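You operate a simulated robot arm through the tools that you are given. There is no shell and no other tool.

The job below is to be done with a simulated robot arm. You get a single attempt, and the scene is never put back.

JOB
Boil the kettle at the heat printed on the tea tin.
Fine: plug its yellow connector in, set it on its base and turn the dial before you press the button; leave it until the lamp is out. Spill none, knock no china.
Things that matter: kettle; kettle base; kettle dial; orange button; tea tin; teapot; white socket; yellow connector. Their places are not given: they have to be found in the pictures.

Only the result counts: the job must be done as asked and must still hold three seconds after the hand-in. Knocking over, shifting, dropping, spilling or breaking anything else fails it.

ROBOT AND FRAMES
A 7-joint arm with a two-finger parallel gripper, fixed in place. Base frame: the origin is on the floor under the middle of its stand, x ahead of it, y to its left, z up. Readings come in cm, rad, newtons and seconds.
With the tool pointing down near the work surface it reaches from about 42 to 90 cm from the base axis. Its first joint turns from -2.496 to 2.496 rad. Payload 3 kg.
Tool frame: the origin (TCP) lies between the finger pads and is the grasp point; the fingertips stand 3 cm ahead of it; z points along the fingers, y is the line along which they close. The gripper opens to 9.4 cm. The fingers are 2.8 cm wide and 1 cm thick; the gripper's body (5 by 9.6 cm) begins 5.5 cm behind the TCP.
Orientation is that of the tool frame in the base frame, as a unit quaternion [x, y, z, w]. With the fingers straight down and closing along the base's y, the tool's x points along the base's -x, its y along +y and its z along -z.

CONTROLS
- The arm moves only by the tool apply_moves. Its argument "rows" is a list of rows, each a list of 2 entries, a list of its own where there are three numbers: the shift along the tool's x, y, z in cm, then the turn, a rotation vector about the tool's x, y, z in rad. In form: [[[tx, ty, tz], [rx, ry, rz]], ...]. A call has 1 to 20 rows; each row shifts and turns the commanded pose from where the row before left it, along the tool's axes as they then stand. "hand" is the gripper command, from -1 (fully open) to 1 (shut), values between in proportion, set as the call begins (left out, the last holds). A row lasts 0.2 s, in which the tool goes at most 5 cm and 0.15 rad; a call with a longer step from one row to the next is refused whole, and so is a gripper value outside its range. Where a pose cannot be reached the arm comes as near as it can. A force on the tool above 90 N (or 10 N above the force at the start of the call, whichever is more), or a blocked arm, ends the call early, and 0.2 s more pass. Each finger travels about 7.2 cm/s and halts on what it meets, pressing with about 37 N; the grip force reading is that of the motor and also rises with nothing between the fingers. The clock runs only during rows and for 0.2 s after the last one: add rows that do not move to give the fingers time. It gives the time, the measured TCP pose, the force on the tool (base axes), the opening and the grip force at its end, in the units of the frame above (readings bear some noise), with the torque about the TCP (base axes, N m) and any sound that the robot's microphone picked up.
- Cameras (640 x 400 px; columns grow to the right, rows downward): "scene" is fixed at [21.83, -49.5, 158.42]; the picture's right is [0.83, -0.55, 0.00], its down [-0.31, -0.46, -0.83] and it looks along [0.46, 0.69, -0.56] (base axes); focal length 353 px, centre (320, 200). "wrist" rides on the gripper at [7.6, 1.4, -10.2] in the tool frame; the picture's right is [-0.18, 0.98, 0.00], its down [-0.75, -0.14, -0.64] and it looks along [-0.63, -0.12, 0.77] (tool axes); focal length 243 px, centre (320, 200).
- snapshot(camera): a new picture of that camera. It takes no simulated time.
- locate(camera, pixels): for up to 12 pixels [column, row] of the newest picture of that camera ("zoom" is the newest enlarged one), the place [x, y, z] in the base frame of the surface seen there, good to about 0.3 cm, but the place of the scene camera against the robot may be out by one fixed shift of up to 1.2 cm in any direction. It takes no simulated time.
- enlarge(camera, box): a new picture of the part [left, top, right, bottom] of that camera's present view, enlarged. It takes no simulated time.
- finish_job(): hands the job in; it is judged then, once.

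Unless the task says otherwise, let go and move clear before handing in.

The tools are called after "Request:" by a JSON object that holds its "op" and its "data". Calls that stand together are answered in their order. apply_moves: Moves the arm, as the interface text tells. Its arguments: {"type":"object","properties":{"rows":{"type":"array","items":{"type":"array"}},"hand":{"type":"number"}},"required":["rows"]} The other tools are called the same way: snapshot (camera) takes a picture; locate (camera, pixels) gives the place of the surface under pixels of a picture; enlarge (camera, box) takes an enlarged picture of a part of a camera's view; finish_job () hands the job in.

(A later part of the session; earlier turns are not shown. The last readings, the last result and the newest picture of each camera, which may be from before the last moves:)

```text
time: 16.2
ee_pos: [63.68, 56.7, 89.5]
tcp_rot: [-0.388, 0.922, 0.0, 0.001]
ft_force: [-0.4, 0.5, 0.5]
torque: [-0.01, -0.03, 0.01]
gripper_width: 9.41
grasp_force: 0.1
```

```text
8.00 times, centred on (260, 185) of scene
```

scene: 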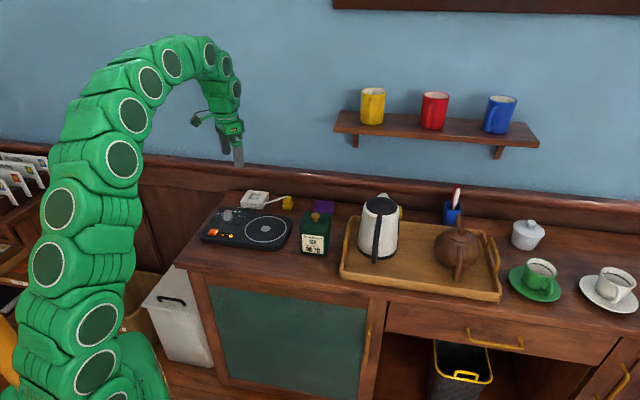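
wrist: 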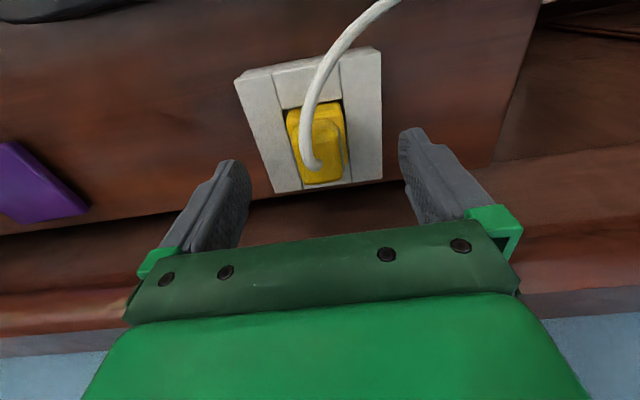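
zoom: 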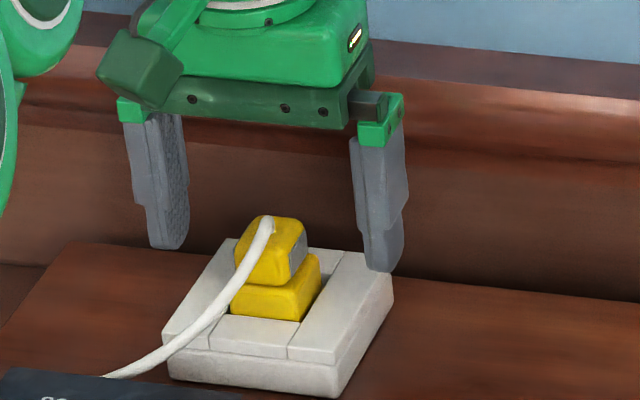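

A second "snap" came when I raised 0.3 cm, so the plug may have popped back out. I'll measure its height now before re-pressing it.

Request:
{"op": "enlarge", "data": {"camera": "wrist", "box": [240, 60, 400, 200]}}

Request:
{"op": "locate", "data": {"camera": "zoom", "pixels": [[330, 250], [320, 290], [335, 220], [350, 280], [340, 150], [300, 150], [240, 80], [420, 120], [230, 180], [290, 330], [260, 240], [345, 320]]}}

Request:
{"op": "enlarge", "data": {"camera": "scene", "box": [190, 200, 310, 260]}}

```text
2.86 times, centred on (320, 130) of wrist
```

zoom: 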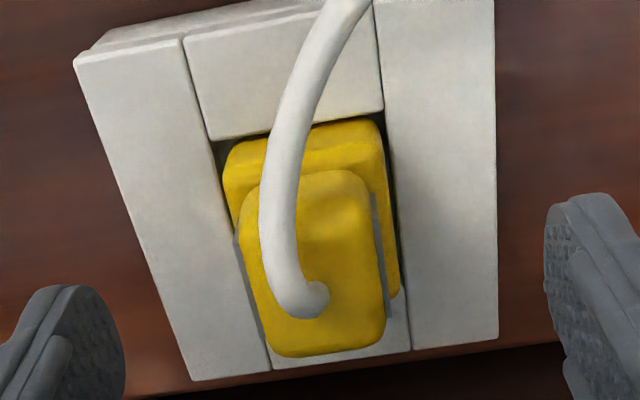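

```text
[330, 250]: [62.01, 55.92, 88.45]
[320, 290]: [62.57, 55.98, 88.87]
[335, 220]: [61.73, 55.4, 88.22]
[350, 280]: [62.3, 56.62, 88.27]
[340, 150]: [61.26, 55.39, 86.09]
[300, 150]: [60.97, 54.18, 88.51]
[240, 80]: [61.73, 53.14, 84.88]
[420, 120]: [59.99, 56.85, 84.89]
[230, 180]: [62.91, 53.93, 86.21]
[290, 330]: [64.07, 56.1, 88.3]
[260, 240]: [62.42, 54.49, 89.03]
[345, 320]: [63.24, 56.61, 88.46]
```

```text
5.33 times, centred on (250, 230) of scene
```

zoom: 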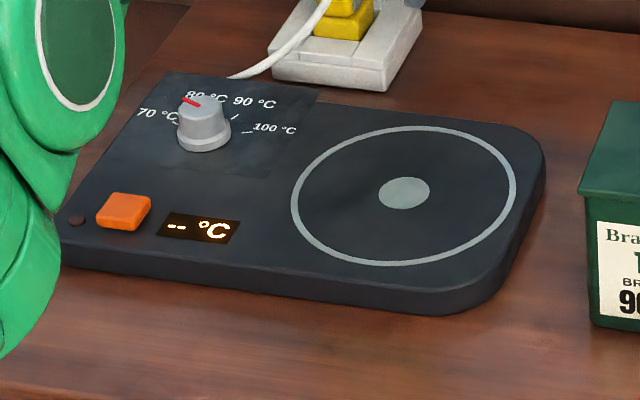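

The plug rests on the recess floor (top z≈88.3), but I can't tell whether it is latched. I'll re-grip in place, press down to see if it snaps again, and this time open without lifting.

Request:
{"op": "apply_moves", "data": {"rows": [[[0, 0, 0], [0, 0, 0]], [[0, 0, 0], [0, 0, 0]], [[0, 0, 0], [0, 0, 0]], [[0, 0, 0], [0, 0, 0]], [[0, 0, 0], [0, 0, 0]]], "hand": 1}}

Request:
{"op": "apply_moves", "data": {"rows": [[[0, 0, 0.1], [0, 0, 0]], [[0, 0, 0.1], [0, 0, 0]], [[0, 0, 0.1], [0, 0, 0]], [[0, 0, 0], [0, 0, 0]]]}}

```text
time: 17.4
ee_pos: [63.81, 56.61, 89.7]
tcp_rot: [-0.388, 0.922, 0.0, 0.0]
ft_force: [-0.5, -0.1, 0.1]
torque: [0.0, 0.0, -0.01]
gripper_width: 2.5
grasp_force: 37.1
```

```text
time: 18.4
ee_pos: [63.79, 56.75, 89.41]
tcp_rot: [-0.387, 0.922, 0.001, 0.002]
ft_force: [-0.6, -0.6, 35.6]
torque: [-0.05, -0.02, 0.01]
gripper_width: 2.51
grasp_force: 36.8
```

Pressing with 35 N gave no new snap. I'll test the latch by gently pulling up while gripped, watching the force and listening.

Request:
{"op": "apply_moves", "data": {"rows": [[[0, 0, -0.1], [0, 0, 0]], [[0, 0, -0.1], [0, 0, 0]], [[0, 0, -0.1], [0, 0, 0]], [[0, 0, 0], [0, 0, 0]]]}}

Request:
{"op": "apply_moves", "data": {"rows": [[[0, 0, -0.1], [0, 0, 0]], [[0, 0, 0], [0, 0, 0]]]}}

```text
time: 19.4
ee_pos: [63.63, 56.7, 89.45]
tcp_rot: [-0.388, 0.922, 0.0, -0.001]
ft_force: [10.1, 11.0, -5.1]
torque: [0.54, -0.73, -0.24]
gripper_width: 2.5
grasp_force: 36.9
```

```text
time: 20.0
ee_pos: [63.72, 56.73, 89.6]
tcp_rot: [-0.387, 0.922, 0.0, -0.001]
ft_force: [1.8, 0.6, 0.2]
torque: [0.09, -0.04, -0.02]
gripper_width: 2.5
grasp_force: 36.6
```

The pull met a brief lateral and downward resistance, then released. I'll raise 0.3 cm more to learn whether the plug follows freely or is held.

Request:
{"op": "apply_moves", "data": {"rows": [[[0, 0, -0.15], [0, 0, 0]], [[0, 0, -0.15], [0, 0, 0]], [[0, 0, 0], [0, 0, 0]]]}}

Request:
{"op": "enlarge", "data": {"camera": "wrist", "box": [240, 60, 400, 200]}}

Request:
{"op": "locate", "data": {"camera": "zoom", "pixels": [[330, 250], [335, 220], [345, 280], [340, 150], [320, 150], [345, 320], [290, 340], [310, 200]]}}

```text
time: 20.8
ee_pos: [63.72, 56.72, 89.86]
tcp_rot: [-0.387, 0.922, 0.0, 0.0]
ft_force: [-0.7, 0.6, -0.9]
torque: [0.03, -0.03, -0.01]
gripper_width: 2.49
grasp_force: 36.7
```

```text
2.86 times, centred on (320, 130) of wrist
```

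zoom: 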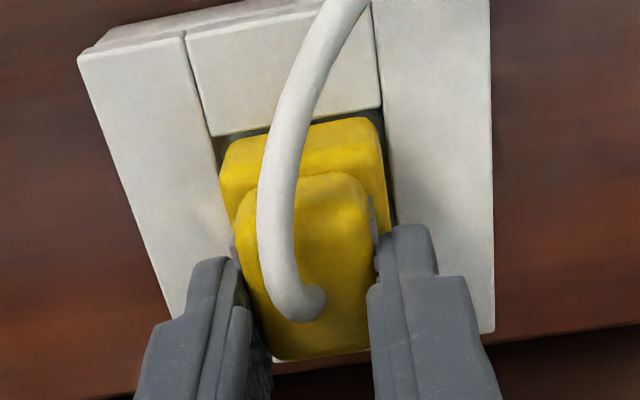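

```text
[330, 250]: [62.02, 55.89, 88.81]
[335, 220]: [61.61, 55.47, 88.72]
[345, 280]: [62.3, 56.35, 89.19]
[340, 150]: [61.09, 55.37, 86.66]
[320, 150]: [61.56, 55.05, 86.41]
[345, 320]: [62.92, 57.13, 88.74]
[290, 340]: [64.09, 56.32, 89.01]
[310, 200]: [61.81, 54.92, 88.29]
```

The plug lifted freely with the gripper (top now z≈88.85), so it isn't latched. I'll press it down again from here and listen.

Request:
{"op": "apply_moves", "data": {"rows": [[[0, 0, 0.2], [0, 0, 0]], [[0, 0, 0.2], [0, 0, 0]], [[0, 0, 0.15], [0, 0, 0]], [[0, 0, 0.15], [0, 0, 0]], [[0, 0, 0], [0, 0, 0]]]}}

Request:
{"op": "enlarge", "data": {"camera": "wrist", "box": [240, 60, 400, 200]}}

```text
time: 22.0
ee_pos: [63.66, 56.76, 89.52]
tcp_rot: [-0.388, 0.922, 0.0, 0.001]
ft_force: [-2.7, -4.5, 24.3]
torque: [-0.24, 0.18, 0.04]
gripper_width: 2.49
grasp_force: 37.2
```

```text
2.86 times, centred on (320, 130) of wrist
```

zoom: 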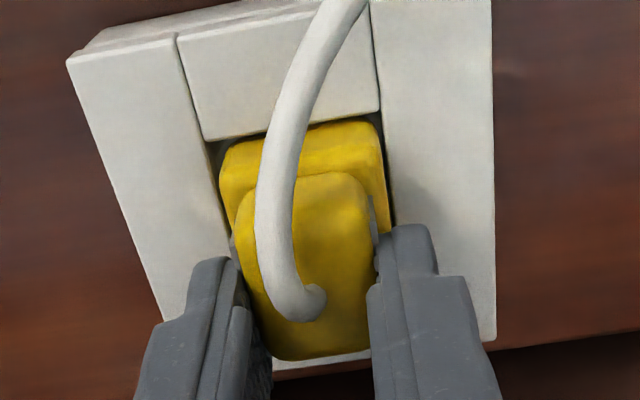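

At 24 N there's still no snap. I'll press a little more firmly.

Request:
{"op": "apply_moves", "data": {"rows": [[[0, 0, 0.1], [0, 0, 0]], [[0, 0, 0.1], [0, 0, 0]], [[0, 0, 0], [0, 0, 0]]]}}

```text
time: 22.8
ee_pos: [63.65, 56.77, 89.11]
tcp_rot: [-0.387, 0.922, 0.0, 0.002]
ft_force: [3.1, 4.0, 42.4]
torque: [0.08, -0.07, -0.01]
gripper_width: 2.5
grasp_force: 37.2
```

At 42 N there's no snap and the fingers slid slightly. I'll withdraw the plug fully, listening on the way, and re-insert it cleanly.

Request:
{"op": "apply_moves", "data": {"rows": [[[0, 0, -0.15], [0, 0, 0]], [[0, 0, -0.15], [0, 0, 0]], [[0, 0, -0.15], [0, 0, 0]], [[0, 0, 0], [0, 0, 0]]]}}

Request:
{"op": "apply_moves", "data": {"rows": [[[0, 0, -0.3], [0, 0, 0]], [[0, 0, -0.3], [0, 0, 0]], [[0, 0, -0.3], [0, 0, 0]], [[0, 0, -0.3], [0, 0, 0]], [[0, 0, -0.3], [0, 0, 0]], [[0, 0, 0], [0, 0, 0]]]}}

Request:
{"op": "enlarge", "data": {"camera": "wrist", "box": [240, 60, 400, 200]}}

Request:
{"op": "enlarge", "data": {"camera": "scene", "box": [220, 170, 300, 220]}}

```text
time: 23.8
ee_pos: [63.69, 56.7, 89.45]
tcp_rot: [-0.387, 0.922, 0.0, 0.0]
ft_force: [3.6, 5.1, -3.1]
torque: [0.3, -0.26, -0.12]
gripper_width: 2.51
grasp_force: 36.8
```

```text
time: 25.2
ee_pos: [63.54, 56.73, 90.98]
tcp_rot: [-0.388, 0.922, 0.0, 0.0]
ft_force: [0.4, -0.7, -0.1]
torque: [-0.01, 0.02, 0.02]
gripper_width: 2.47
grasp_force: 36.6
```

```text
2.86 times, centred on (320, 130) of wrist
```

zoom: 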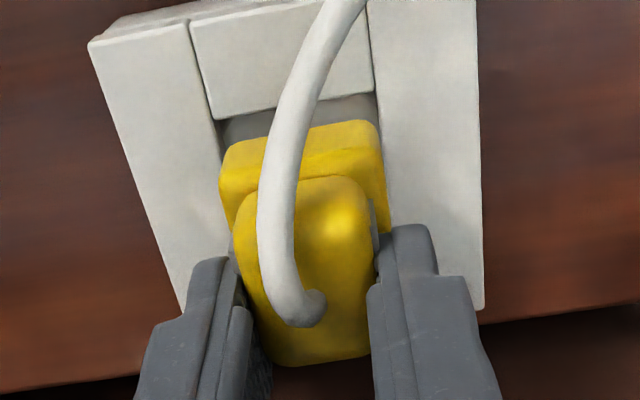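

```text
8.00 times, centred on (260, 195) of scene
```

zoom: 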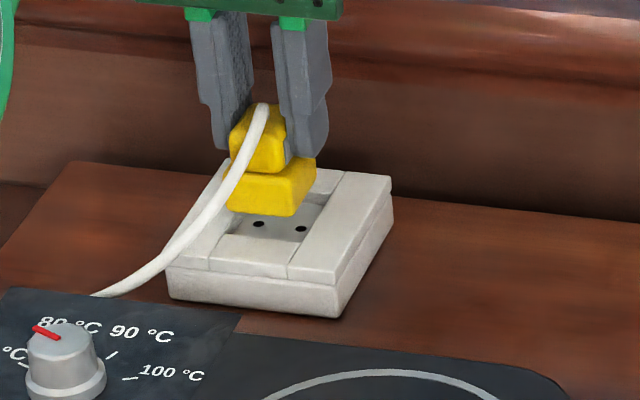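

No snap on withdrawal; the plug is now just above the recess again. I'll re-measure its lateral alignment against the recess corners.

Request:
{"op": "enlarge", "data": {"camera": "wrist", "box": [280, 80, 360, 150]}}

Request:
{"op": "snapshot", "data": {"camera": "wrist"}}

```text
5.71 times, centred on (320, 115) of wrist
```

zoom: 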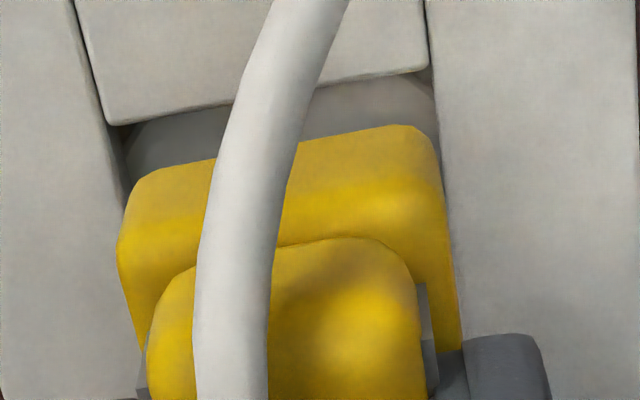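

```text
taken
```

wrist: 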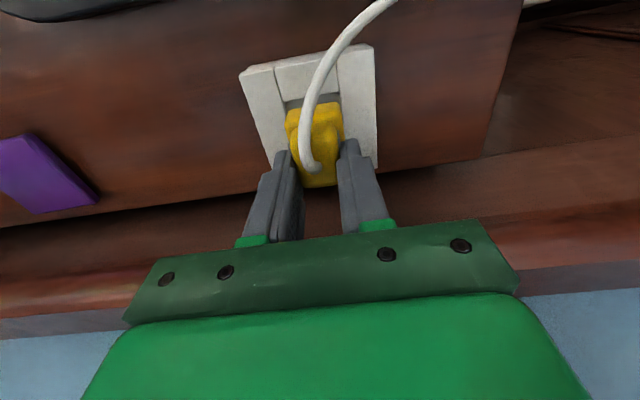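

Request:
{"op": "locate", "data": {"camera": "zoom", "pixels": [[125, 235], [440, 185], [145, 180], [410, 130], [180, 175], [380, 135], [118, 122], [425, 66], [125, 150], [430, 90], [300, 200], [395, 190]]}}

```text
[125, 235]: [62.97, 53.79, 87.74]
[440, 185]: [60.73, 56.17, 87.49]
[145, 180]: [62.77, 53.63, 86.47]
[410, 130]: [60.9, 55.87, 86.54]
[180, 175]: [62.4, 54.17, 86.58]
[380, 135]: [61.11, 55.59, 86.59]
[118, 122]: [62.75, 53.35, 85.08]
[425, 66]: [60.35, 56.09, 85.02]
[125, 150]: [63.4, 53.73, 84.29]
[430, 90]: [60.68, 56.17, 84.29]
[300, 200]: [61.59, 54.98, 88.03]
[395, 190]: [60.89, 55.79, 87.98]
```

Alignment is within about 0.1–0.2 cm. I'll re-insert as in the first attempt and listen for the snap.

Request:
{"op": "apply_moves", "data": {"rows": [[[0, 0, 0.25], [0, 0, 0]], [[0, 0, 0.25], [0, 0, 0]], [[0, 0, 0.25], [0, 0, 0]], [[0, 0, 0.2], [0, 0, 0]], [[0, 0, 0], [0, 0, 0]]]}}

Request:
{"op": "apply_moves", "data": {"rows": [[[0, 0, 0.15], [0, 0, 0]], [[0, 0, 0.2], [0, 0, 0]], [[0, 0, 0.2], [0, 0, 0]], [[0, 0, 0.15], [0, 0, 0]], [[0, 0, 0], [0, 0, 0]]]}}

```text
time: 26.4
ee_pos: [63.74, 56.84, 90.12]
tcp_rot: [-0.388, 0.921, 0.0, 0.0]
ft_force: [-1.2, -0.4, -1.3]
torque: [0.03, 0.0, 0.01]
gripper_width: 2.51
grasp_force: 36.8
```

```text
time: 27.6
ee_pos: [63.81, 56.86, 89.45]
tcp_rot: [-0.387, 0.922, 0.001, 0.001]
ft_force: [-0.4, -0.2, -1.6]
torque: [0.04, 0.0, -0.02]
gripper_width: 2.48
grasp_force: 36.6
```

No contact yet, since the plug now sits a bit higher in the grip. I'll continue down.

Request:
{"op": "apply_moves", "data": {"rows": [[[0, 0, 0.15], [0, 0, 0]], [[0, 0, 0.15], [0, 0, 0]], [[0, 0, 0.1], [0, 0, 0]], [[0, 0, 0], [0, 0, 0]]]}}

```text
time: 28.6
ee_pos: [63.82, 56.76, 89.18]
tcp_rot: [-0.387, 0.922, 0.0, 0.002]
ft_force: [-0.1, -5.1, 45.5]
torque: [-0.5, 0.31, 0.02]
gripper_width: 2.5
grasp_force: 37.2
```

Still no snap at 45 N. I'll look at the scene for any change on the base or plug before deciding.

Request:
{"op": "enlarge", "data": {"camera": "scene", "box": [190, 170, 310, 250]}}

Request:
{"op": "enlarge", "data": {"camera": "wrist", "box": [240, 60, 400, 200]}}

Request:
{"op": "enlarge", "data": {"camera": "scene", "box": [240, 180, 290, 210]}}

```text
5.00 times, centred on (250, 210) of scene
```

zoom: 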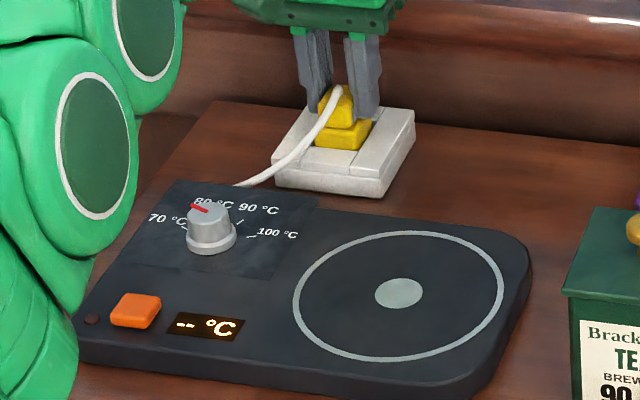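

```text
2.86 times, centred on (320, 130) of wrist
```

zoom: 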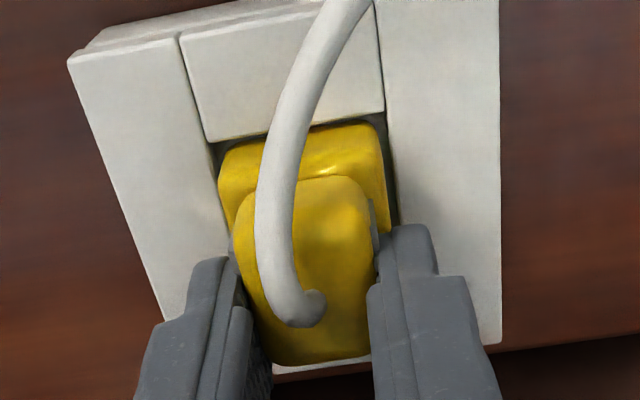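

```text
12.80 times, centred on (265, 195) of scene
```

zoom: 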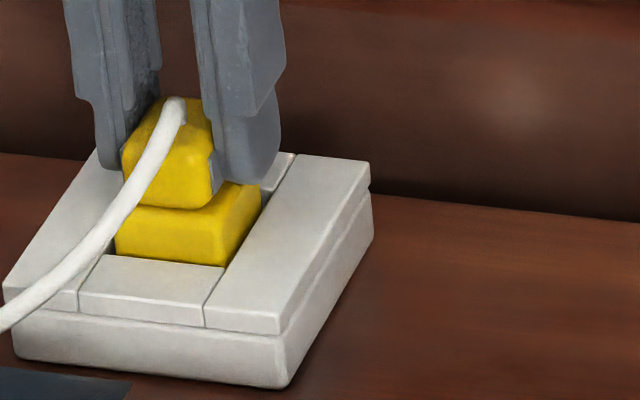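

The plug looks offset toward the left wall of the recess, with a dark gap on its right side in both views. I'll relieve the pressure and measure the gaps precisely.

Request:
{"op": "apply_moves", "data": {"rows": [[[0, 0, -0.15], [0, 0, 0]], [[0, 0, -0.1], [0, 0, 0]], [[0, 0, 0], [0, 0, 0]]]}}

Request:
{"op": "enlarge", "data": {"camera": "wrist", "box": [280, 80, 360, 150]}}

```text
time: 29.4
ee_pos: [63.79, 56.71, 89.25]
tcp_rot: [-0.388, 0.922, -0.001, 0.0]
ft_force: [3.6, 3.1, 12.5]
torque: [0.29, -0.28, -0.01]
gripper_width: 2.51
grasp_force: 37.0
```

```text
5.71 times, centred on (320, 115) of wrist
```

zoom: 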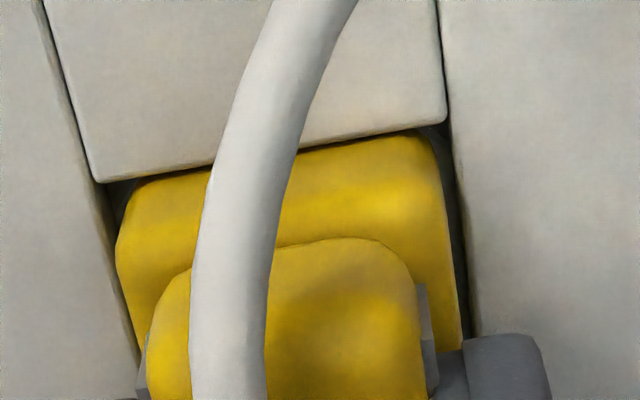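

The geometry says the plug is centred within about 0.1 cm. I'll check its height now against the earlier seated height (top 88.3, lower block 86.1).

Request:
{"op": "locate", "data": {"camera": "zoom", "pixels": [[340, 300], [380, 320], [320, 340], [400, 350], [300, 215], [350, 215], [400, 220], [420, 230], [150, 230], [170, 230], [60, 250], [560, 200]]}}

Request:
{"op": "enlarge", "data": {"camera": "wrist", "box": [280, 120, 360, 200]}}

Request:
{"op": "locate", "data": {"camera": "zoom", "pixels": [[340, 100], [340, 200], [300, 300], [360, 300], [250, 250], [330, 150]]}}

```text
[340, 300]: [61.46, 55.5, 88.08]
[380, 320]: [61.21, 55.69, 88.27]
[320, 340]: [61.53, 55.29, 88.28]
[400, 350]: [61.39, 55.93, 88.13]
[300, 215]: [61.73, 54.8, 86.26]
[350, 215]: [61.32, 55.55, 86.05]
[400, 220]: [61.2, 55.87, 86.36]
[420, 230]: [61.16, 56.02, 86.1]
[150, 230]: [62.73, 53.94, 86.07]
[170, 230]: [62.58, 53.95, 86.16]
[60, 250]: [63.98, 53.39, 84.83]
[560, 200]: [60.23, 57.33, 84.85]
```

```text
5.00 times, centred on (320, 160) of wrist
```

zoom: 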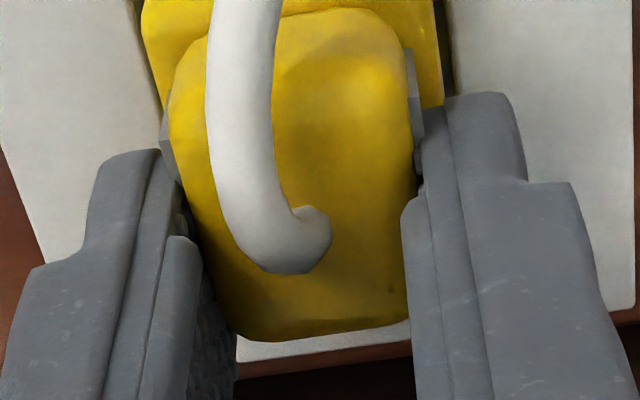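

```text
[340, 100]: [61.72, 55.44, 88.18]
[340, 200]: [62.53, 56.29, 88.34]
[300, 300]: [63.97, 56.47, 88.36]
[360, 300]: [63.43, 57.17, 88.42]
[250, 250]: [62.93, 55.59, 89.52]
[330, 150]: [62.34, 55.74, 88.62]
```

The plug sits on the recess floor (lower block z≈86.1), yet no snap came. I'll lift it well clear (4 cm) and listen for any release sound, then re-insert as on the first approach.

Request:
{"op": "apply_moves", "data": {"rows": [[[0, 0, -0.3], [0, 0, 0]], [[0, 0, -0.3], [0, 0, 0]], [[0, 0, -0.4], [0, 0, 0]], [[0, 0, -1.0], [0, 0, 0]], [[0, 0, -1.0], [0, 0, 0]], [[0, 0, -1.0], [0, 0, 0]], [[0, 0, 0], [0, 0, 0]]]}}

Request:
{"op": "enlarge", "data": {"camera": "scene", "box": [230, 165, 290, 205]}}

Request:
{"op": "snapshot", "data": {"camera": "wrist"}}

Request:
{"op": "enlarge", "data": {"camera": "wrist", "box": [260, 50, 380, 200]}}

```text
time: 31.0
ee_pos: [63.98, 56.76, 93.2]
tcp_rot: [-0.387, 0.922, 0.0, -0.001]
ft_force: [-0.5, 0.4, -0.7]
torque: [-0.03, -0.03, 0.01]
gripper_width: 2.51
grasp_force: 36.6
```

```text
10.00 times, centred on (260, 185) of scene
```

zoom: 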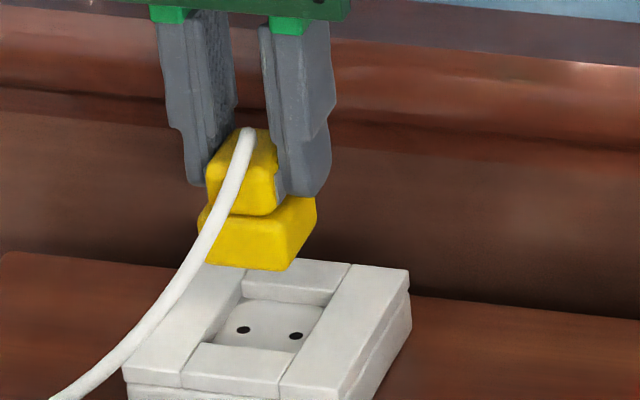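

```text
taken
```

wrist: 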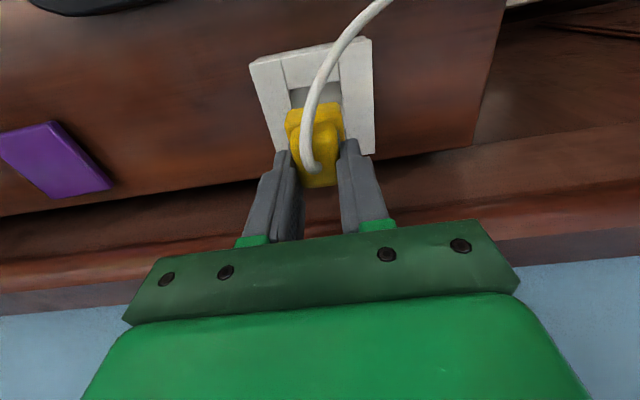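

```text
2.67 times, centred on (320, 125) of wrist
```

zoom: 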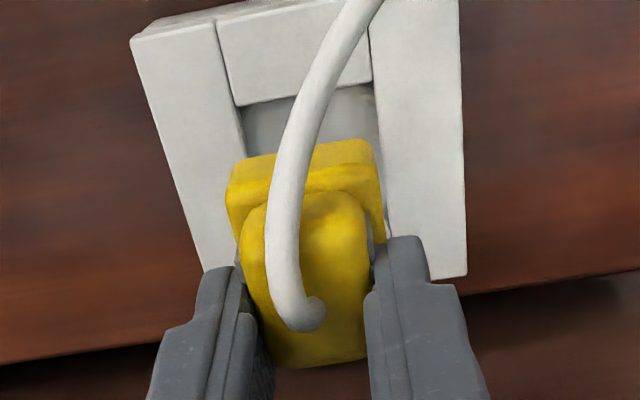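

From the torque readings, on the snap press the reaction passed through the plug's centre, while on later presses it was off-centre, so the plug was tilted by my 0.7 cm off-centre grip. I'll lower it to the floor, release so that it lies flat, re-grip centred on the plug (the cable now runs clear of the fingers), and press straight down.

Request:
{"op": "apply_moves", "data": {"rows": [[[0, 0, 0.8], [0, 0, 0]], [[0, 0, 0.8], [0, 0, 0]], [[0, 0, 0.6], [0, 0, 0]], [[0, 0, 0.4], [0, 0, 0]], [[0, 0, 0.4], [0, 0, 0]], [[0, 0, 0.3], [0, 0, 0]], [[0, 0, 0.3], [0, 0, 0]], [[0, 0, 0.2], [0, 0, 0]], [[0, 0, 0], [0, 0, 0]]]}}

```text
time: 33.0
ee_pos: [63.74, 56.74, 89.53]
tcp_rot: [-0.388, 0.922, 0.0, -0.001]
ft_force: [0.5, 0.1, -0.4]
torque: [0.02, -0.02, 0.02]
gripper_width: 2.48
grasp_force: 36.9
```

Request:
{"op": "apply_moves", "data": {"rows": [[[0, 0, 0.15], [0, 0, 0]], [[0, 0, 0], [0, 0, 0]]]}}

Request:
{"op": "apply_moves", "data": {"rows": [[[0, 0, 0], [0, 0, 0]], [[0, 0, 0], [0, 0, 0]], [[0, 0, 0], [0, 0, 0]], [[0, 0, 0], [0, 0, 0]]], "hand": -0.3}}

Request:
{"op": "enlarge", "data": {"camera": "wrist", "box": [240, 60, 400, 200]}}

```text
time: 33.6
ee_pos: [63.76, 56.72, 89.24]
tcp_rot: [-0.388, 0.922, 0.0, 0.0]
ft_force: [0.2, 0.3, -0.6]
torque: [0.0, 0.02, 0.0]
gripper_width: 2.46
grasp_force: 37.4
```

```text
time: 34.6
ee_pos: [63.89, 56.67, 89.21]
tcp_rot: [-0.387, 0.922, 0.0, 0.0]
ft_force: [0.3, 0.6, -0.7]
torque: [0.01, 0.0, 0.01]
gripper_width: 6.1
grasp_force: 0.1
```

```text
2.86 times, centred on (320, 130) of wrist
```

zoom: 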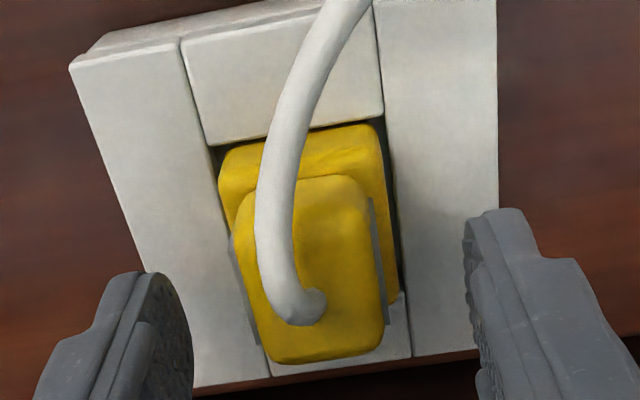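

The plug now lies free in the recess. I'll locate its upper block to centre the grip on it.

Request:
{"op": "locate", "data": {"camera": "zoom", "pixels": [[250, 205], [360, 185], [380, 340], [275, 355], [232, 240], [250, 335], [370, 205], [387, 320], [225, 165], [378, 135], [398, 290], [340, 260]]}}

```text
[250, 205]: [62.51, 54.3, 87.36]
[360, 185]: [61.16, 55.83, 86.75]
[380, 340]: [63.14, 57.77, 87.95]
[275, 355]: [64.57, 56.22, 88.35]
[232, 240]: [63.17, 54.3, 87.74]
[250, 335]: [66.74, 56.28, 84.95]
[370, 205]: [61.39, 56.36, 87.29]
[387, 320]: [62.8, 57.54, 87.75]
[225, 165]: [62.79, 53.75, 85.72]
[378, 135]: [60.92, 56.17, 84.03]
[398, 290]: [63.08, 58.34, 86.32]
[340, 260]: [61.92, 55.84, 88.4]
```

The plug centre is about 0.9 cm toward -w from the TCP. I'll shift the open gripper there, close, and press straight down.

Request:
{"op": "apply_moves", "data": {"rows": [[[0.45, 0, 0], [0, 0, 0]], [[0.4, 0, 0], [0, 0, 0]], [[0, 0, 0], [0, 0, 0]]]}}

Request:
{"op": "apply_moves", "data": {"rows": [[[0, 0, 0], [0, 0, 0]], [[0, 0, 0], [0, 0, 0]], [[0, 0, 0], [0, 0, 0]], [[0, 0, 0], [0, 0, 0]]], "hand": 1}}

Request:
{"op": "enlarge", "data": {"camera": "wrist", "box": [240, 60, 400, 200]}}

```text
time: 35.4
ee_pos: [63.24, 56.13, 89.22]
tcp_rot: [-0.387, 0.922, 0.0, 0.001]
ft_force: [-0.1, -0.3, 0.5]
torque: [0.03, 0.0, -0.04]
gripper_width: 6.1
grasp_force: 0.0
```

```text
time: 36.4
ee_pos: [63.12, 56.0, 89.29]
tcp_rot: [-0.387, 0.922, 0.001, 0.0]
ft_force: [-0.3, -0.3, -0.5]
torque: [0.03, 0.02, 0.04]
gripper_width: 2.48
grasp_force: 36.5
```

```text
2.86 times, centred on (320, 130) of wrist
```

zoom: 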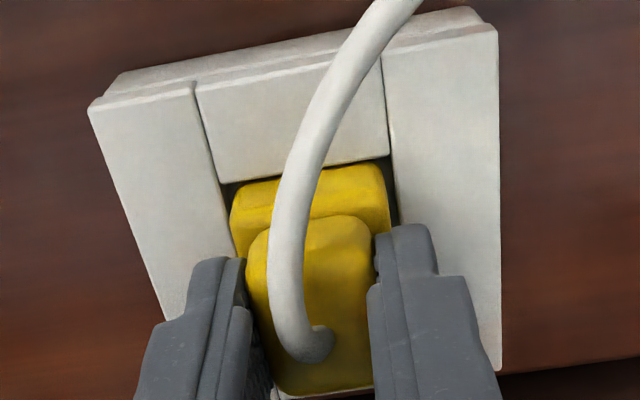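

Gripped and centred. I'm pressing straight down in small steps and listening.

Request:
{"op": "apply_moves", "data": {"rows": [[[0, 0, 0.1], [0, 0, 0]], [[0, 0, 0.1], [0, 0, 0]], [[0, 0, 0.1], [0, 0, 0]], [[0, 0, 0], [0, 0, 0]]]}}

```text
time: 37.4
ee_pos: [63.1, 56.15, 89.18]
tcp_rot: [-0.387, 0.922, 0.001, 0.001]
ft_force: [-0.2, -11.4, 52.5]
torque: [-0.45, 0.04, -0.02]
gripper_width: 2.52
grasp_force: 37.2
```

52 N straight down and no snap. The first snap occurred with the plug about 0.3 cm further toward the far wall. I'll relieve the pressure, shift 0.25 cm that way, and press again.

Request:
{"op": "apply_moves", "data": {"rows": [[[0, 0, -0.15], [0, 0, 0]], [[0, 0, -0.13], [0, 0, 0]], [[-0.15, 0, 0], [0, 0, 0]], [[-0.1, 0, 0], [0, 0, 0]], [[0, 0, 0], [0, 0, 0]]]}}

Request:
{"op": "apply_moves", "data": {"rows": [[[0, 0, 0.1], [0, 0, 0]], [[0, 0, 0.1], [0, 0, 0]], [[0, 0, 0.1], [0, 0, 0]], [[0, 0, 0], [0, 0, 0]]]}}

```text
time: 38.6
ee_pos: [63.07, 56.41, 89.17]
tcp_rot: [-0.387, 0.922, 0.001, -0.001]
ft_force: [-5.2, -6.7, 23.7]
torque: [-0.1, 0.08, 0.06]
gripper_width: 2.46
grasp_force: 37.2
```

```text
time: 39.6
ee_pos: [63.23, 56.37, 89.22]
tcp_rot: [-0.388, 0.922, 0.001, 0.002]
ft_force: [-11.8, 1.3, 66.6]
torque: [-0.07, 0.61, 0.01]
gripper_width: 2.52
grasp_force: 37.2
```

66 N and still no snap, so I won't push harder. I'll relieve the pressure and look at where the plug actually sits in the recess.

Request:
{"op": "apply_moves", "data": {"rows": [[[0, 0, -0.15], [0, 0, 0]], [[0, 0, -0.15], [0, 0, 0]], [[0, 0, -0.05], [0, 0, 0]], [[0, 0, 0], [0, 0, 0]]]}}

Request:
{"op": "enlarge", "data": {"camera": "wrist", "box": [280, 90, 360, 160]}}

Request:
{"op": "enlarge", "data": {"camera": "scene", "box": [240, 175, 290, 205]}}

```text
time: 40.6
ee_pos: [63.34, 56.28, 89.18]
tcp_rot: [-0.388, 0.922, 0.0, -0.002]
ft_force: [-4.0, 8.5, 24.8]
torque: [0.6, -0.15, 0.14]
gripper_width: 2.5
grasp_force: 36.9
```

```text
5.71 times, centred on (320, 125) of wrist
```

zoom: 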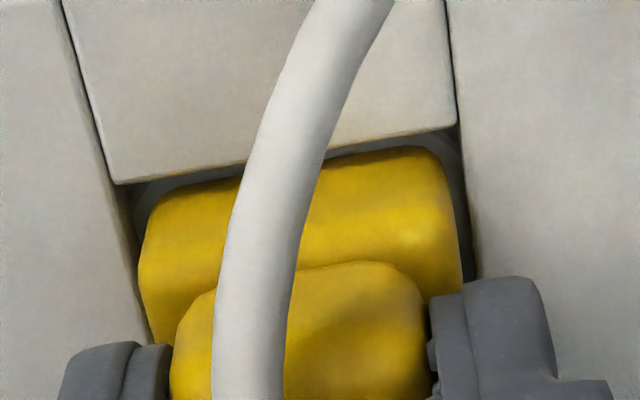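

```text
12.80 times, centred on (265, 190) of scene
```

zoom: 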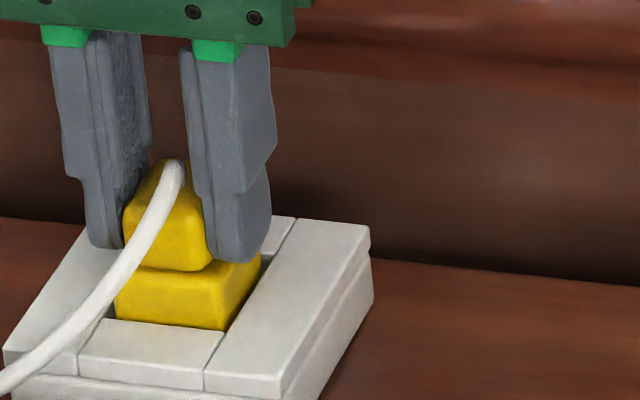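

The plug is now against the far wall, roughly 0.2 cm past centre. I'll ease the pressure and nudge it back toward the centre in small steps, listening after each one.

Request:
{"op": "apply_moves", "data": {"rows": [[[0, 0, -0.1], [0, 0, 0]], [[0.12, 0, 0], [0, 0, 0]], [[0, 0, 0], [0, 0, 0]]]}}

Request:
{"op": "apply_moves", "data": {"rows": [[[0, -0.08, 0], [0, 0, 0]], [[0, 0, 0.08], [0, 0, 0]], [[0, 0, 0], [0, 0, 0]]]}}

```text
time: 41.4
ee_pos: [63.26, 56.22, 89.26]
tcp_rot: [-0.387, 0.922, 0.0, -0.001]
ft_force: [0.1, -0.7, 0.0]
torque: [0.01, 0.06, 0.04]
gripper_width: 2.49
grasp_force: 37.2
```

```text
time: 42.2
ee_pos: [63.24, 56.27, 89.26]
tcp_rot: [-0.387, 0.922, 0.0, 0.0]
ft_force: [0.1, -0.6, 0.5]
torque: [0.0, 0.01, 0.0]
gripper_width: 2.53
grasp_force: 36.6
```

Contact force is now zero and the plug is near centre. I'm pressing down gently.

Request:
{"op": "apply_moves", "data": {"rows": [[[0, 0, 0.1], [0, 0, 0]], [[0, 0, 0.1], [0, 0, 0]], [[0, 0, 0], [0, 0, 0]]]}}

Request:
{"op": "apply_moves", "data": {"rows": [[[0, 0, 0.1], [0, 0, 0]], [[0, 0, 0], [0, 0, 0]]]}}

```text
time: 43.0
ee_pos: [63.35, 56.32, 89.2]
tcp_rot: [-0.388, 0.922, 0.0, 0.001]
ft_force: [-2.5, -6.1, 22.5]
torque: [-0.27, 0.12, 0.0]
gripper_width: 2.47
grasp_force: 37.6
```

```text
time: 43.6
ee_pos: [63.38, 56.27, 89.16]
tcp_rot: [-0.387, 0.922, 0.001, 0.001]
ft_force: [-2.5, 3.3, 38.7]
torque: [0.07, 0.17, 0.02]
gripper_width: 2.51
grasp_force: 37.4
```

Still no snap at 39 N centred. I'll check whether the socket itself has shifted and compare its corners with the earlier readings.

Request:
{"op": "snapshot", "data": {"camera": "wrist"}}

Request:
{"op": "snapshot", "data": {"camera": "scene"}}

Request:
{"op": "enlarge", "data": {"camera": "scene", "box": [190, 170, 310, 250]}}

```text
taken
```

wrist: 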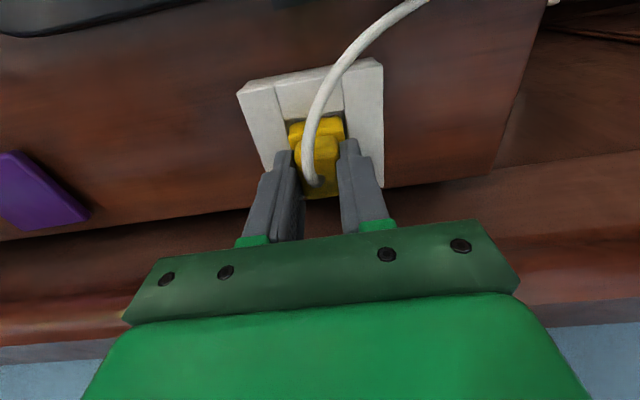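

```text
taken
```

scene: 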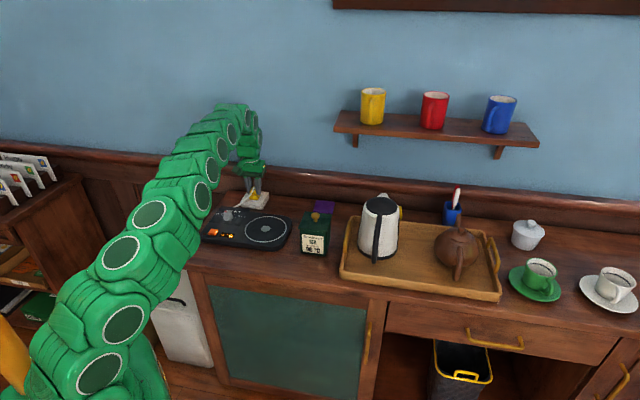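

```text
5.00 times, centred on (250, 210) of scene
```

zoom: 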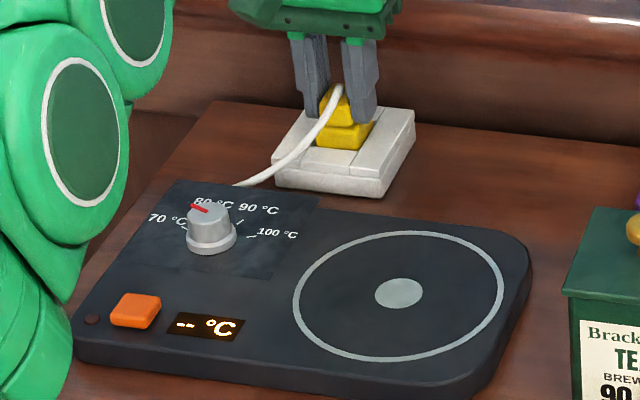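

The socket hasn't moved. I'll try a small yaw wiggle under light pressure in case the latch needs a finer angle.

Request:
{"op": "apply_moves", "data": {"rows": [[[0, 0, -0.12], [0, 0, 0]], [[0, 0, 0], [0, 0, 0.03]], [[0, 0, 0], [0, 0, 0.03]], [[0, 0, 0], [0, 0, 0]]]}}

Request:
{"op": "apply_moves", "data": {"rows": [[[0, 0, 0], [0, 0, -0.03]], [[0, 0, 0], [0, 0, -0.03]], [[0, 0, 0], [0, 0, -0.03]], [[0, 0, 0], [0, 0, -0.03]], [[0, 0, 0], [0, 0, 0]]]}}

```text
time: 44.6
ee_pos: [63.32, 56.15, 89.18]
tcp_rot: [-0.36, 0.933, 0.0, 0.001]
ft_force: [0.0, -2.4, 26.9]
torque: [-0.03, -0.13, -0.01]
gripper_width: 2.5
grasp_force: 37.1
```

```text
time: 45.8
ee_pos: [63.34, 56.28, 88.99]
tcp_rot: [-0.415, 0.91, 0.001, 0.001]
ft_force: [-0.1, 4.9, 42.9]
torque: [0.16, -0.06, 0.04]
gripper_width: 2.5
grasp_force: 37.0
```

The yaw wiggle didn't help. I'll restore the yaw, lift the plug well clear (about 7 cm) in case the latch has to re-arm, then re-insert with the better-centred grip.

Request:
{"op": "apply_moves", "data": {"rows": [[[0, 0, -0.2], [0, 0, 0.03]], [[0, 0, -0.3], [0, 0, 0.03]], [[0, 0, -0.5], [0, 0, 0]], [[0, 0, -1.5], [0, 0, 0]], [[0, 0, -1.5], [0, 0, 0]], [[0, 0, -1.5], [0, 0, 0]], [[0, 0, -1.5], [0, 0, 0]], [[0, 0, 0], [0, 0, 0]]]}}

Request:
{"op": "snapshot", "data": {"camera": "wrist"}}

Request:
{"op": "enlarge", "data": {"camera": "scene", "box": [230, 155, 290, 205]}}

Request:
{"op": "enlarge", "data": {"camera": "wrist", "box": [250, 60, 390, 200]}}

```text
time: 47.6
ee_pos: [63.18, 56.15, 95.98]
tcp_rot: [-0.388, 0.922, 0.001, 0.0]
ft_force: [0.4, 0.2, -0.1]
torque: [0.01, 0.02, 0.01]
gripper_width: 2.52
grasp_force: 37.0
```

```text
taken
```

wrist: 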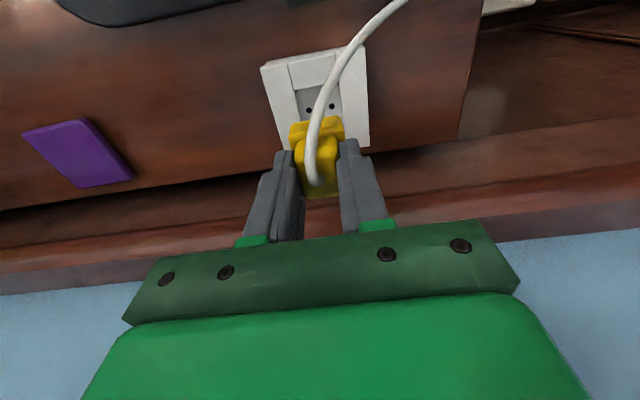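

```text
8.00 times, centred on (260, 180) of scene
```

zoom: 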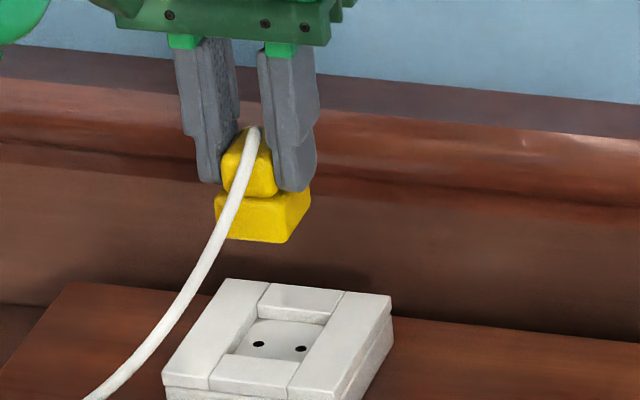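

```text
2.86 times, centred on (320, 130) of wrist
```

zoom: 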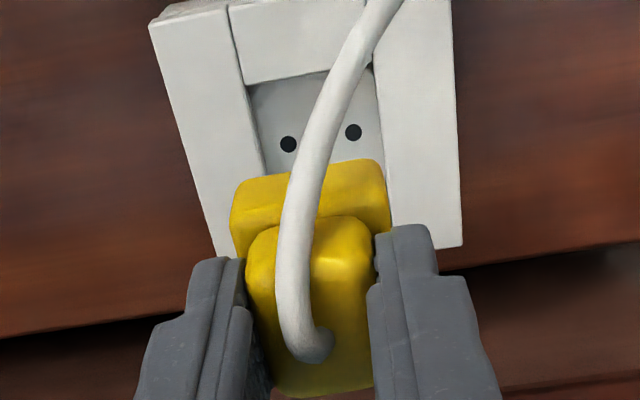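

Now both holes are visible beyond the plug, at zoom (288,144) and (353,132). I'll locate them along with the plug corners for a precise alignment.

Request:
{"op": "locate", "data": {"camera": "zoom", "pixels": [[288, 144], [353, 132], [320, 138], [237, 190], [380, 165], [235, 225], [388, 205], [255, 245], [365, 230], [268, 385], [370, 375], [340, 250]]}}

Request:
{"op": "locate", "data": {"camera": "zoom", "pixels": [[152, 22], [448, 2], [460, 245], [222, 255], [228, 10], [245, 82], [372, 60], [248, 90], [372, 72], [266, 172], [387, 180], [395, 220]]}}

```text
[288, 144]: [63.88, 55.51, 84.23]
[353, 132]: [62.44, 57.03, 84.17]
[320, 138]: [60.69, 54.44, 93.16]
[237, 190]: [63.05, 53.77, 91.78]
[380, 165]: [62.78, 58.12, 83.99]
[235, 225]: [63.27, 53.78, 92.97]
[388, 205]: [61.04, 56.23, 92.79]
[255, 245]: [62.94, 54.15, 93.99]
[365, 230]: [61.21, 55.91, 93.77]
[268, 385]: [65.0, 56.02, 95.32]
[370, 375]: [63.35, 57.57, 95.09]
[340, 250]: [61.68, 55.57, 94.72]
```

```text
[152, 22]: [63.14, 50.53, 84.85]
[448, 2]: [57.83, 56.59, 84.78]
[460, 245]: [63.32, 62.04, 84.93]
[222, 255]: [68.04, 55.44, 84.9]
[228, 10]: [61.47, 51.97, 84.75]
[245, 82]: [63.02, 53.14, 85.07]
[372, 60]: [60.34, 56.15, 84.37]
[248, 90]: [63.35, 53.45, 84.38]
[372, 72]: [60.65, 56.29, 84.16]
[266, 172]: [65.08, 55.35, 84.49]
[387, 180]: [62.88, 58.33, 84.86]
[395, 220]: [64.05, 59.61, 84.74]
```

The plug and socket centres agree to about 0.15 cm, and the fingertips now rest on the plug's shoulders for an even push. I'm descending again.

Request:
{"op": "apply_moves", "data": {"rows": [[[-0.1, 0, 1.2], [0, 0, 0]], [[0, 0, 1.2], [0, 0, 0]], [[0, 0, 1.2], [0, 0, 0]], [[0, 0, 0.8], [0, 0, 0]], [[0, 0, 0.6], [0, 0, 0]], [[0, 0, 0.4], [0, 0, 0]], [[0, 0, 0.3], [0, 0, 0]], [[0, 0, 0], [0, 0, 0]]]}}

Request:
{"op": "apply_moves", "data": {"rows": [[[0, 0, 0.2], [0, 0, 0]], [[0, 0, 0.2], [0, 0, 0]], [[0, 0, 0.2], [0, 0, 0]], [[0, 0, 0.2], [0, 0, 0]], [[0, 0, 0.15], [0, 0, 0]], [[0, 0, 0], [0, 0, 0]]]}}

```text
time: 49.4
ee_pos: [63.37, 56.08, 90.38]
tcp_rot: [-0.387, 0.922, 0.0, 0.0]
ft_force: [-0.5, 0.3, -0.2]
torque: [0.0, 0.01, -0.03]
gripper_width: 2.5
grasp_force: 36.6
```

```text
time: 50.8
ee_pos: [63.37, 56.19, 89.31]
tcp_rot: [-0.388, 0.922, 0.0, 0.0]
ft_force: [-0.8, -0.2, -0.2]
torque: [0.05, -0.04, 0.03]
gripper_width: 2.49
grasp_force: 37.2
```

No contact yet at z 89.31. I'll continue the last few millimetres.

Request:
{"op": "apply_moves", "data": {"rows": [[[0, 0, 0.15], [0, 0, 0]], [[0, 0, 0.15], [0, 0, 0]], [[0, 0, 0], [0, 0, 0]]]}}

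```text
time: 51.6
ee_pos: [63.44, 56.08, 89.21]
tcp_rot: [-0.387, 0.922, 0.0, 0.0]
ft_force: [-0.5, 0.5, 5.0]
torque: [0.02, -0.01, -0.01]
gripper_width: 2.5
grasp_force: 36.4
```

Request:
{"op": "apply_moves", "data": {"rows": [[[0, 0, 0.1], [0, 0, 0]], [[0, 0, 0.1], [0, 0, 0]], [[0, 0, 0], [0, 0, 0]]]}}

```text
time: 52.4
ee_pos: [63.36, 56.25, 89.26]
tcp_rot: [-0.387, 0.922, 0.0, 0.0]
ft_force: [-46.2, -32.2, 68.2]
torque: [-1.0, 1.38, 0.02]
gripper_width: 2.5
grasp_force: 37.1
heard: snap
```

Snap heard. The plug has latched (the tool is loaded by the seat). This time I'll open the gripper straight away without lifting.

Request:
{"op": "apply_moves", "data": {"rows": [[[0, 0, 0], [0, 0, 0]], [[0, 0, 0], [0, 0, 0]], [[0, 0, 0], [0, 0, 0]], [[0, 0, 0], [0, 0, 0]], [[0, 0, 0], [0, 0, 0]]], "hand": -1}}

Request:
{"op": "snapshot", "data": {"camera": "wrist"}}

Request:
{"op": "enlarge", "data": {"camera": "wrist", "box": [240, 80, 400, 220]}}

Request:
{"op": "enlarge", "data": {"camera": "scene", "box": [190, 170, 310, 250]}}

```text
time: 53.6
ee_pos: [63.36, 56.28, 88.78]
tcp_rot: [-0.388, 0.922, 0.0, 0.0]
ft_force: [0.0, -0.2, -0.3]
torque: [-0.01, 0.0, -0.01]
gripper_width: 9.39
grasp_force: 0.1
```

```text
taken
```

wrist: 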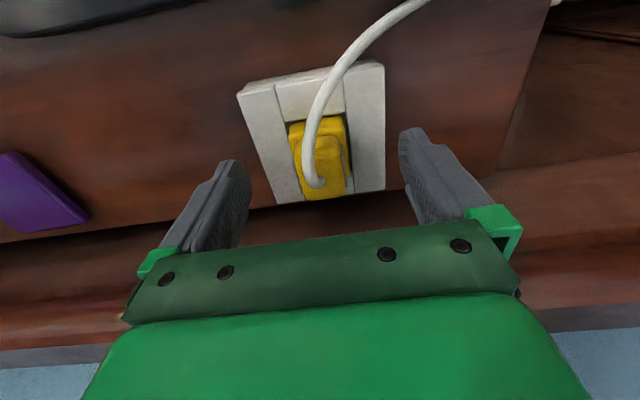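

```text
2.86 times, centred on (320, 150) of wrist
```

zoom: 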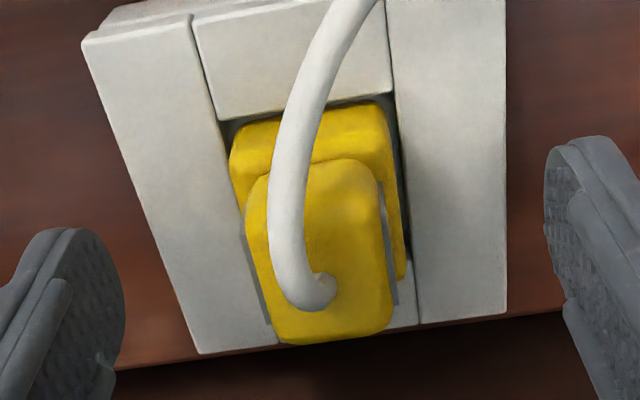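

```text
5.00 times, centred on (250, 210) of scene
```

zoom: 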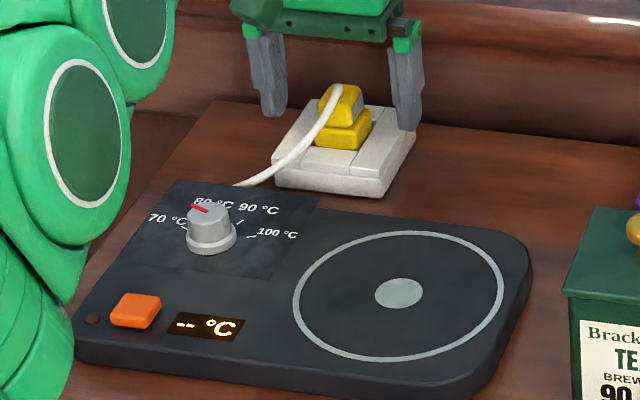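

The gripper is open with no second snap, so the plug stays latched. I'll rise clear, rotate back and move to view the dial from above.

Request:
{"op": "apply_moves", "data": {"rows": [[[0, 0, -1.5], [0, 0, 0]], [[0, 0, -2.5], [0, 0, 0]], [[0, 0, -4], [0, 0, 0]], [[0, 0, -4], [0, 0, 0]], [[0, 0, 0], [0, 0, 0.133]], [[0, 0, 0], [0, 0, 0.133]], [[0, 0, 0], [0, 0, 0.133]], [[0, 0, 0], [0, 0, 0.133]], [[0, 0, 0], [0, 0, 0.132]], [[0, 0, 0], [0, 0, 0.132]], [[4.5, -1, 0.8], [0, 0, 0]], [[4.5, -1, 0.8], [0, 0, 0]], [[4.5, -1, 0.8], [0, 0, 0]], [[4.5, -1, 0.8], [0, 0, 0]], [[4.3, -1, 0.8], [0, 0, 0]], [[0, 0, 0], [0, 0, 0]]]}}

Request:
{"op": "snapshot", "data": {"camera": "wrist"}}

Request:
{"op": "snapshot", "data": {"camera": "scene"}}

```text
time: 57.0
ee_pos: [41.1, 51.28, 96.63]
tcp_rot: [0.001, 1.0, -0.001, -0.001]
ft_force: [0.2, 0.5, -0.2]
torque: [-0.02, 0.0, 0.01]
gripper_width: 9.4
grasp_force: 0.1
```

```text
taken
```

wrist: 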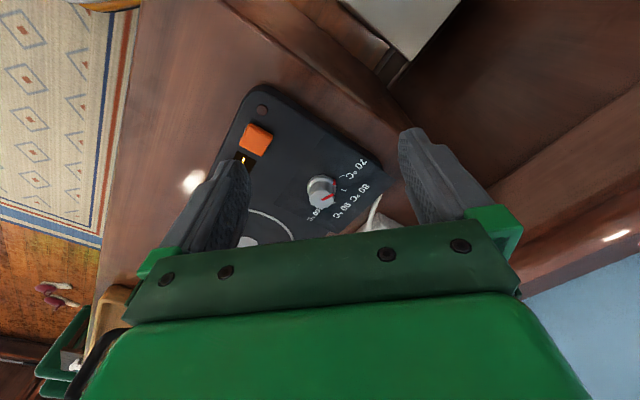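

```text
taken
```

scene: 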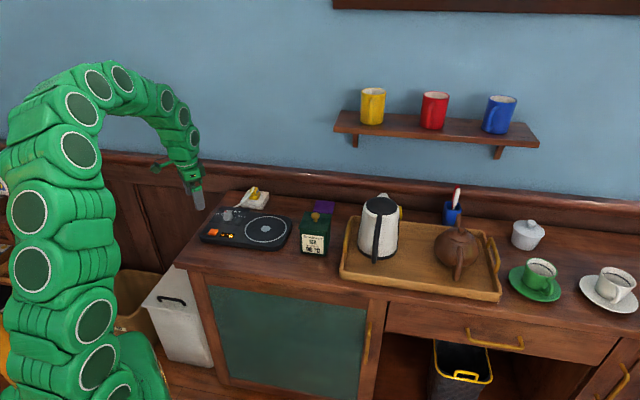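

The dial is visible in the wrist view at (322,190). I'll enlarge both views to read its scale and pointer.

Request:
{"op": "enlarge", "data": {"camera": "wrist", "box": [270, 130, 390, 230]}}

Request:
{"op": "locate", "data": {"camera": "zoom", "pixels": [[275, 235], [300, 270], [250, 250], [330, 250], [300, 220], [360, 205], [375, 255], [330, 305], [270, 300], [430, 160], [460, 220], [400, 300]]}}

Request:
{"op": "enlarge", "data": {"camera": "scene", "box": [205, 190, 275, 240]}}

```text
4.00 times, centred on (330, 180) of wrist
```

zoom: 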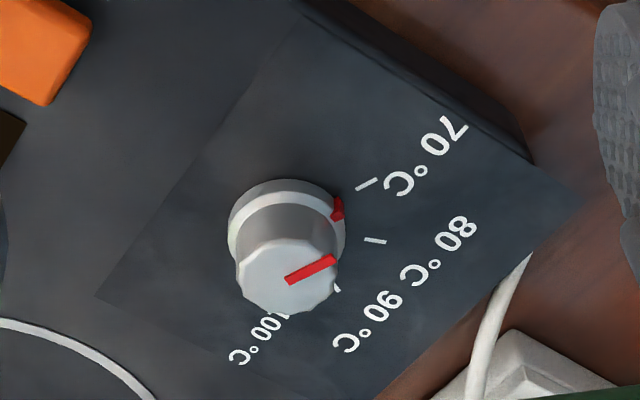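

```text
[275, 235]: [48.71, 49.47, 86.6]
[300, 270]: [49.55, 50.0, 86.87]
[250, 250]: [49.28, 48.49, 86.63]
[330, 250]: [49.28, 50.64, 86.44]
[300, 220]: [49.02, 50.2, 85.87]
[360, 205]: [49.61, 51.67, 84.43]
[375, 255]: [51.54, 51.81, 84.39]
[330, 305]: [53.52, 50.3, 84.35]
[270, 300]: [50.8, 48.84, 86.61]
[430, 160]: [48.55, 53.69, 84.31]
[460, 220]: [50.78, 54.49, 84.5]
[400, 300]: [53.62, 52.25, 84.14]
```

```text
8.00 times, centred on (240, 215) of scene
```

zoom: 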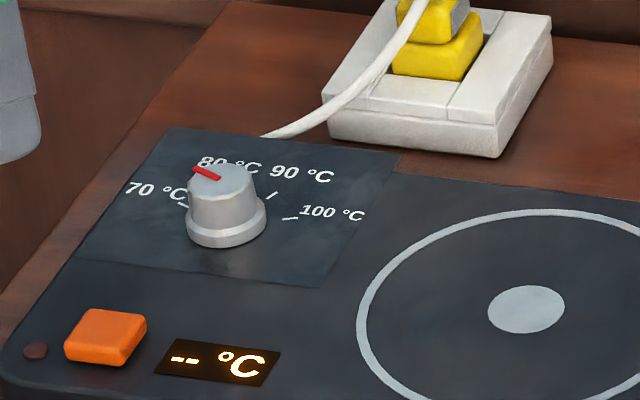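

I can see the ticks and the red pointer, which lies between 70 and 80. I'll locate the ticks, pointer ends and knob centre accurately.

Request:
{"op": "enlarge", "data": {"camera": "wrist", "box": [285, 150, 365, 220]}}

```text
5.71 times, centred on (325, 185) of wrist
```

zoom: 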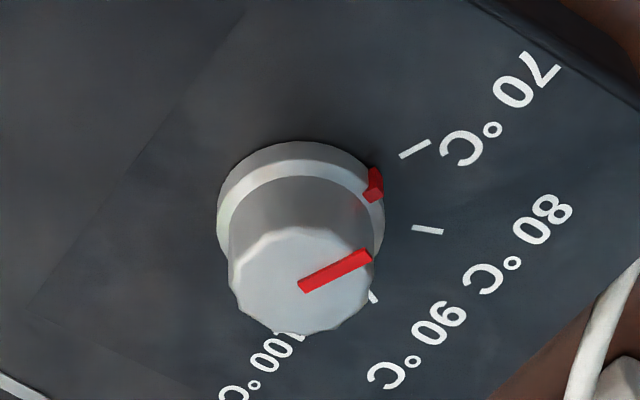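

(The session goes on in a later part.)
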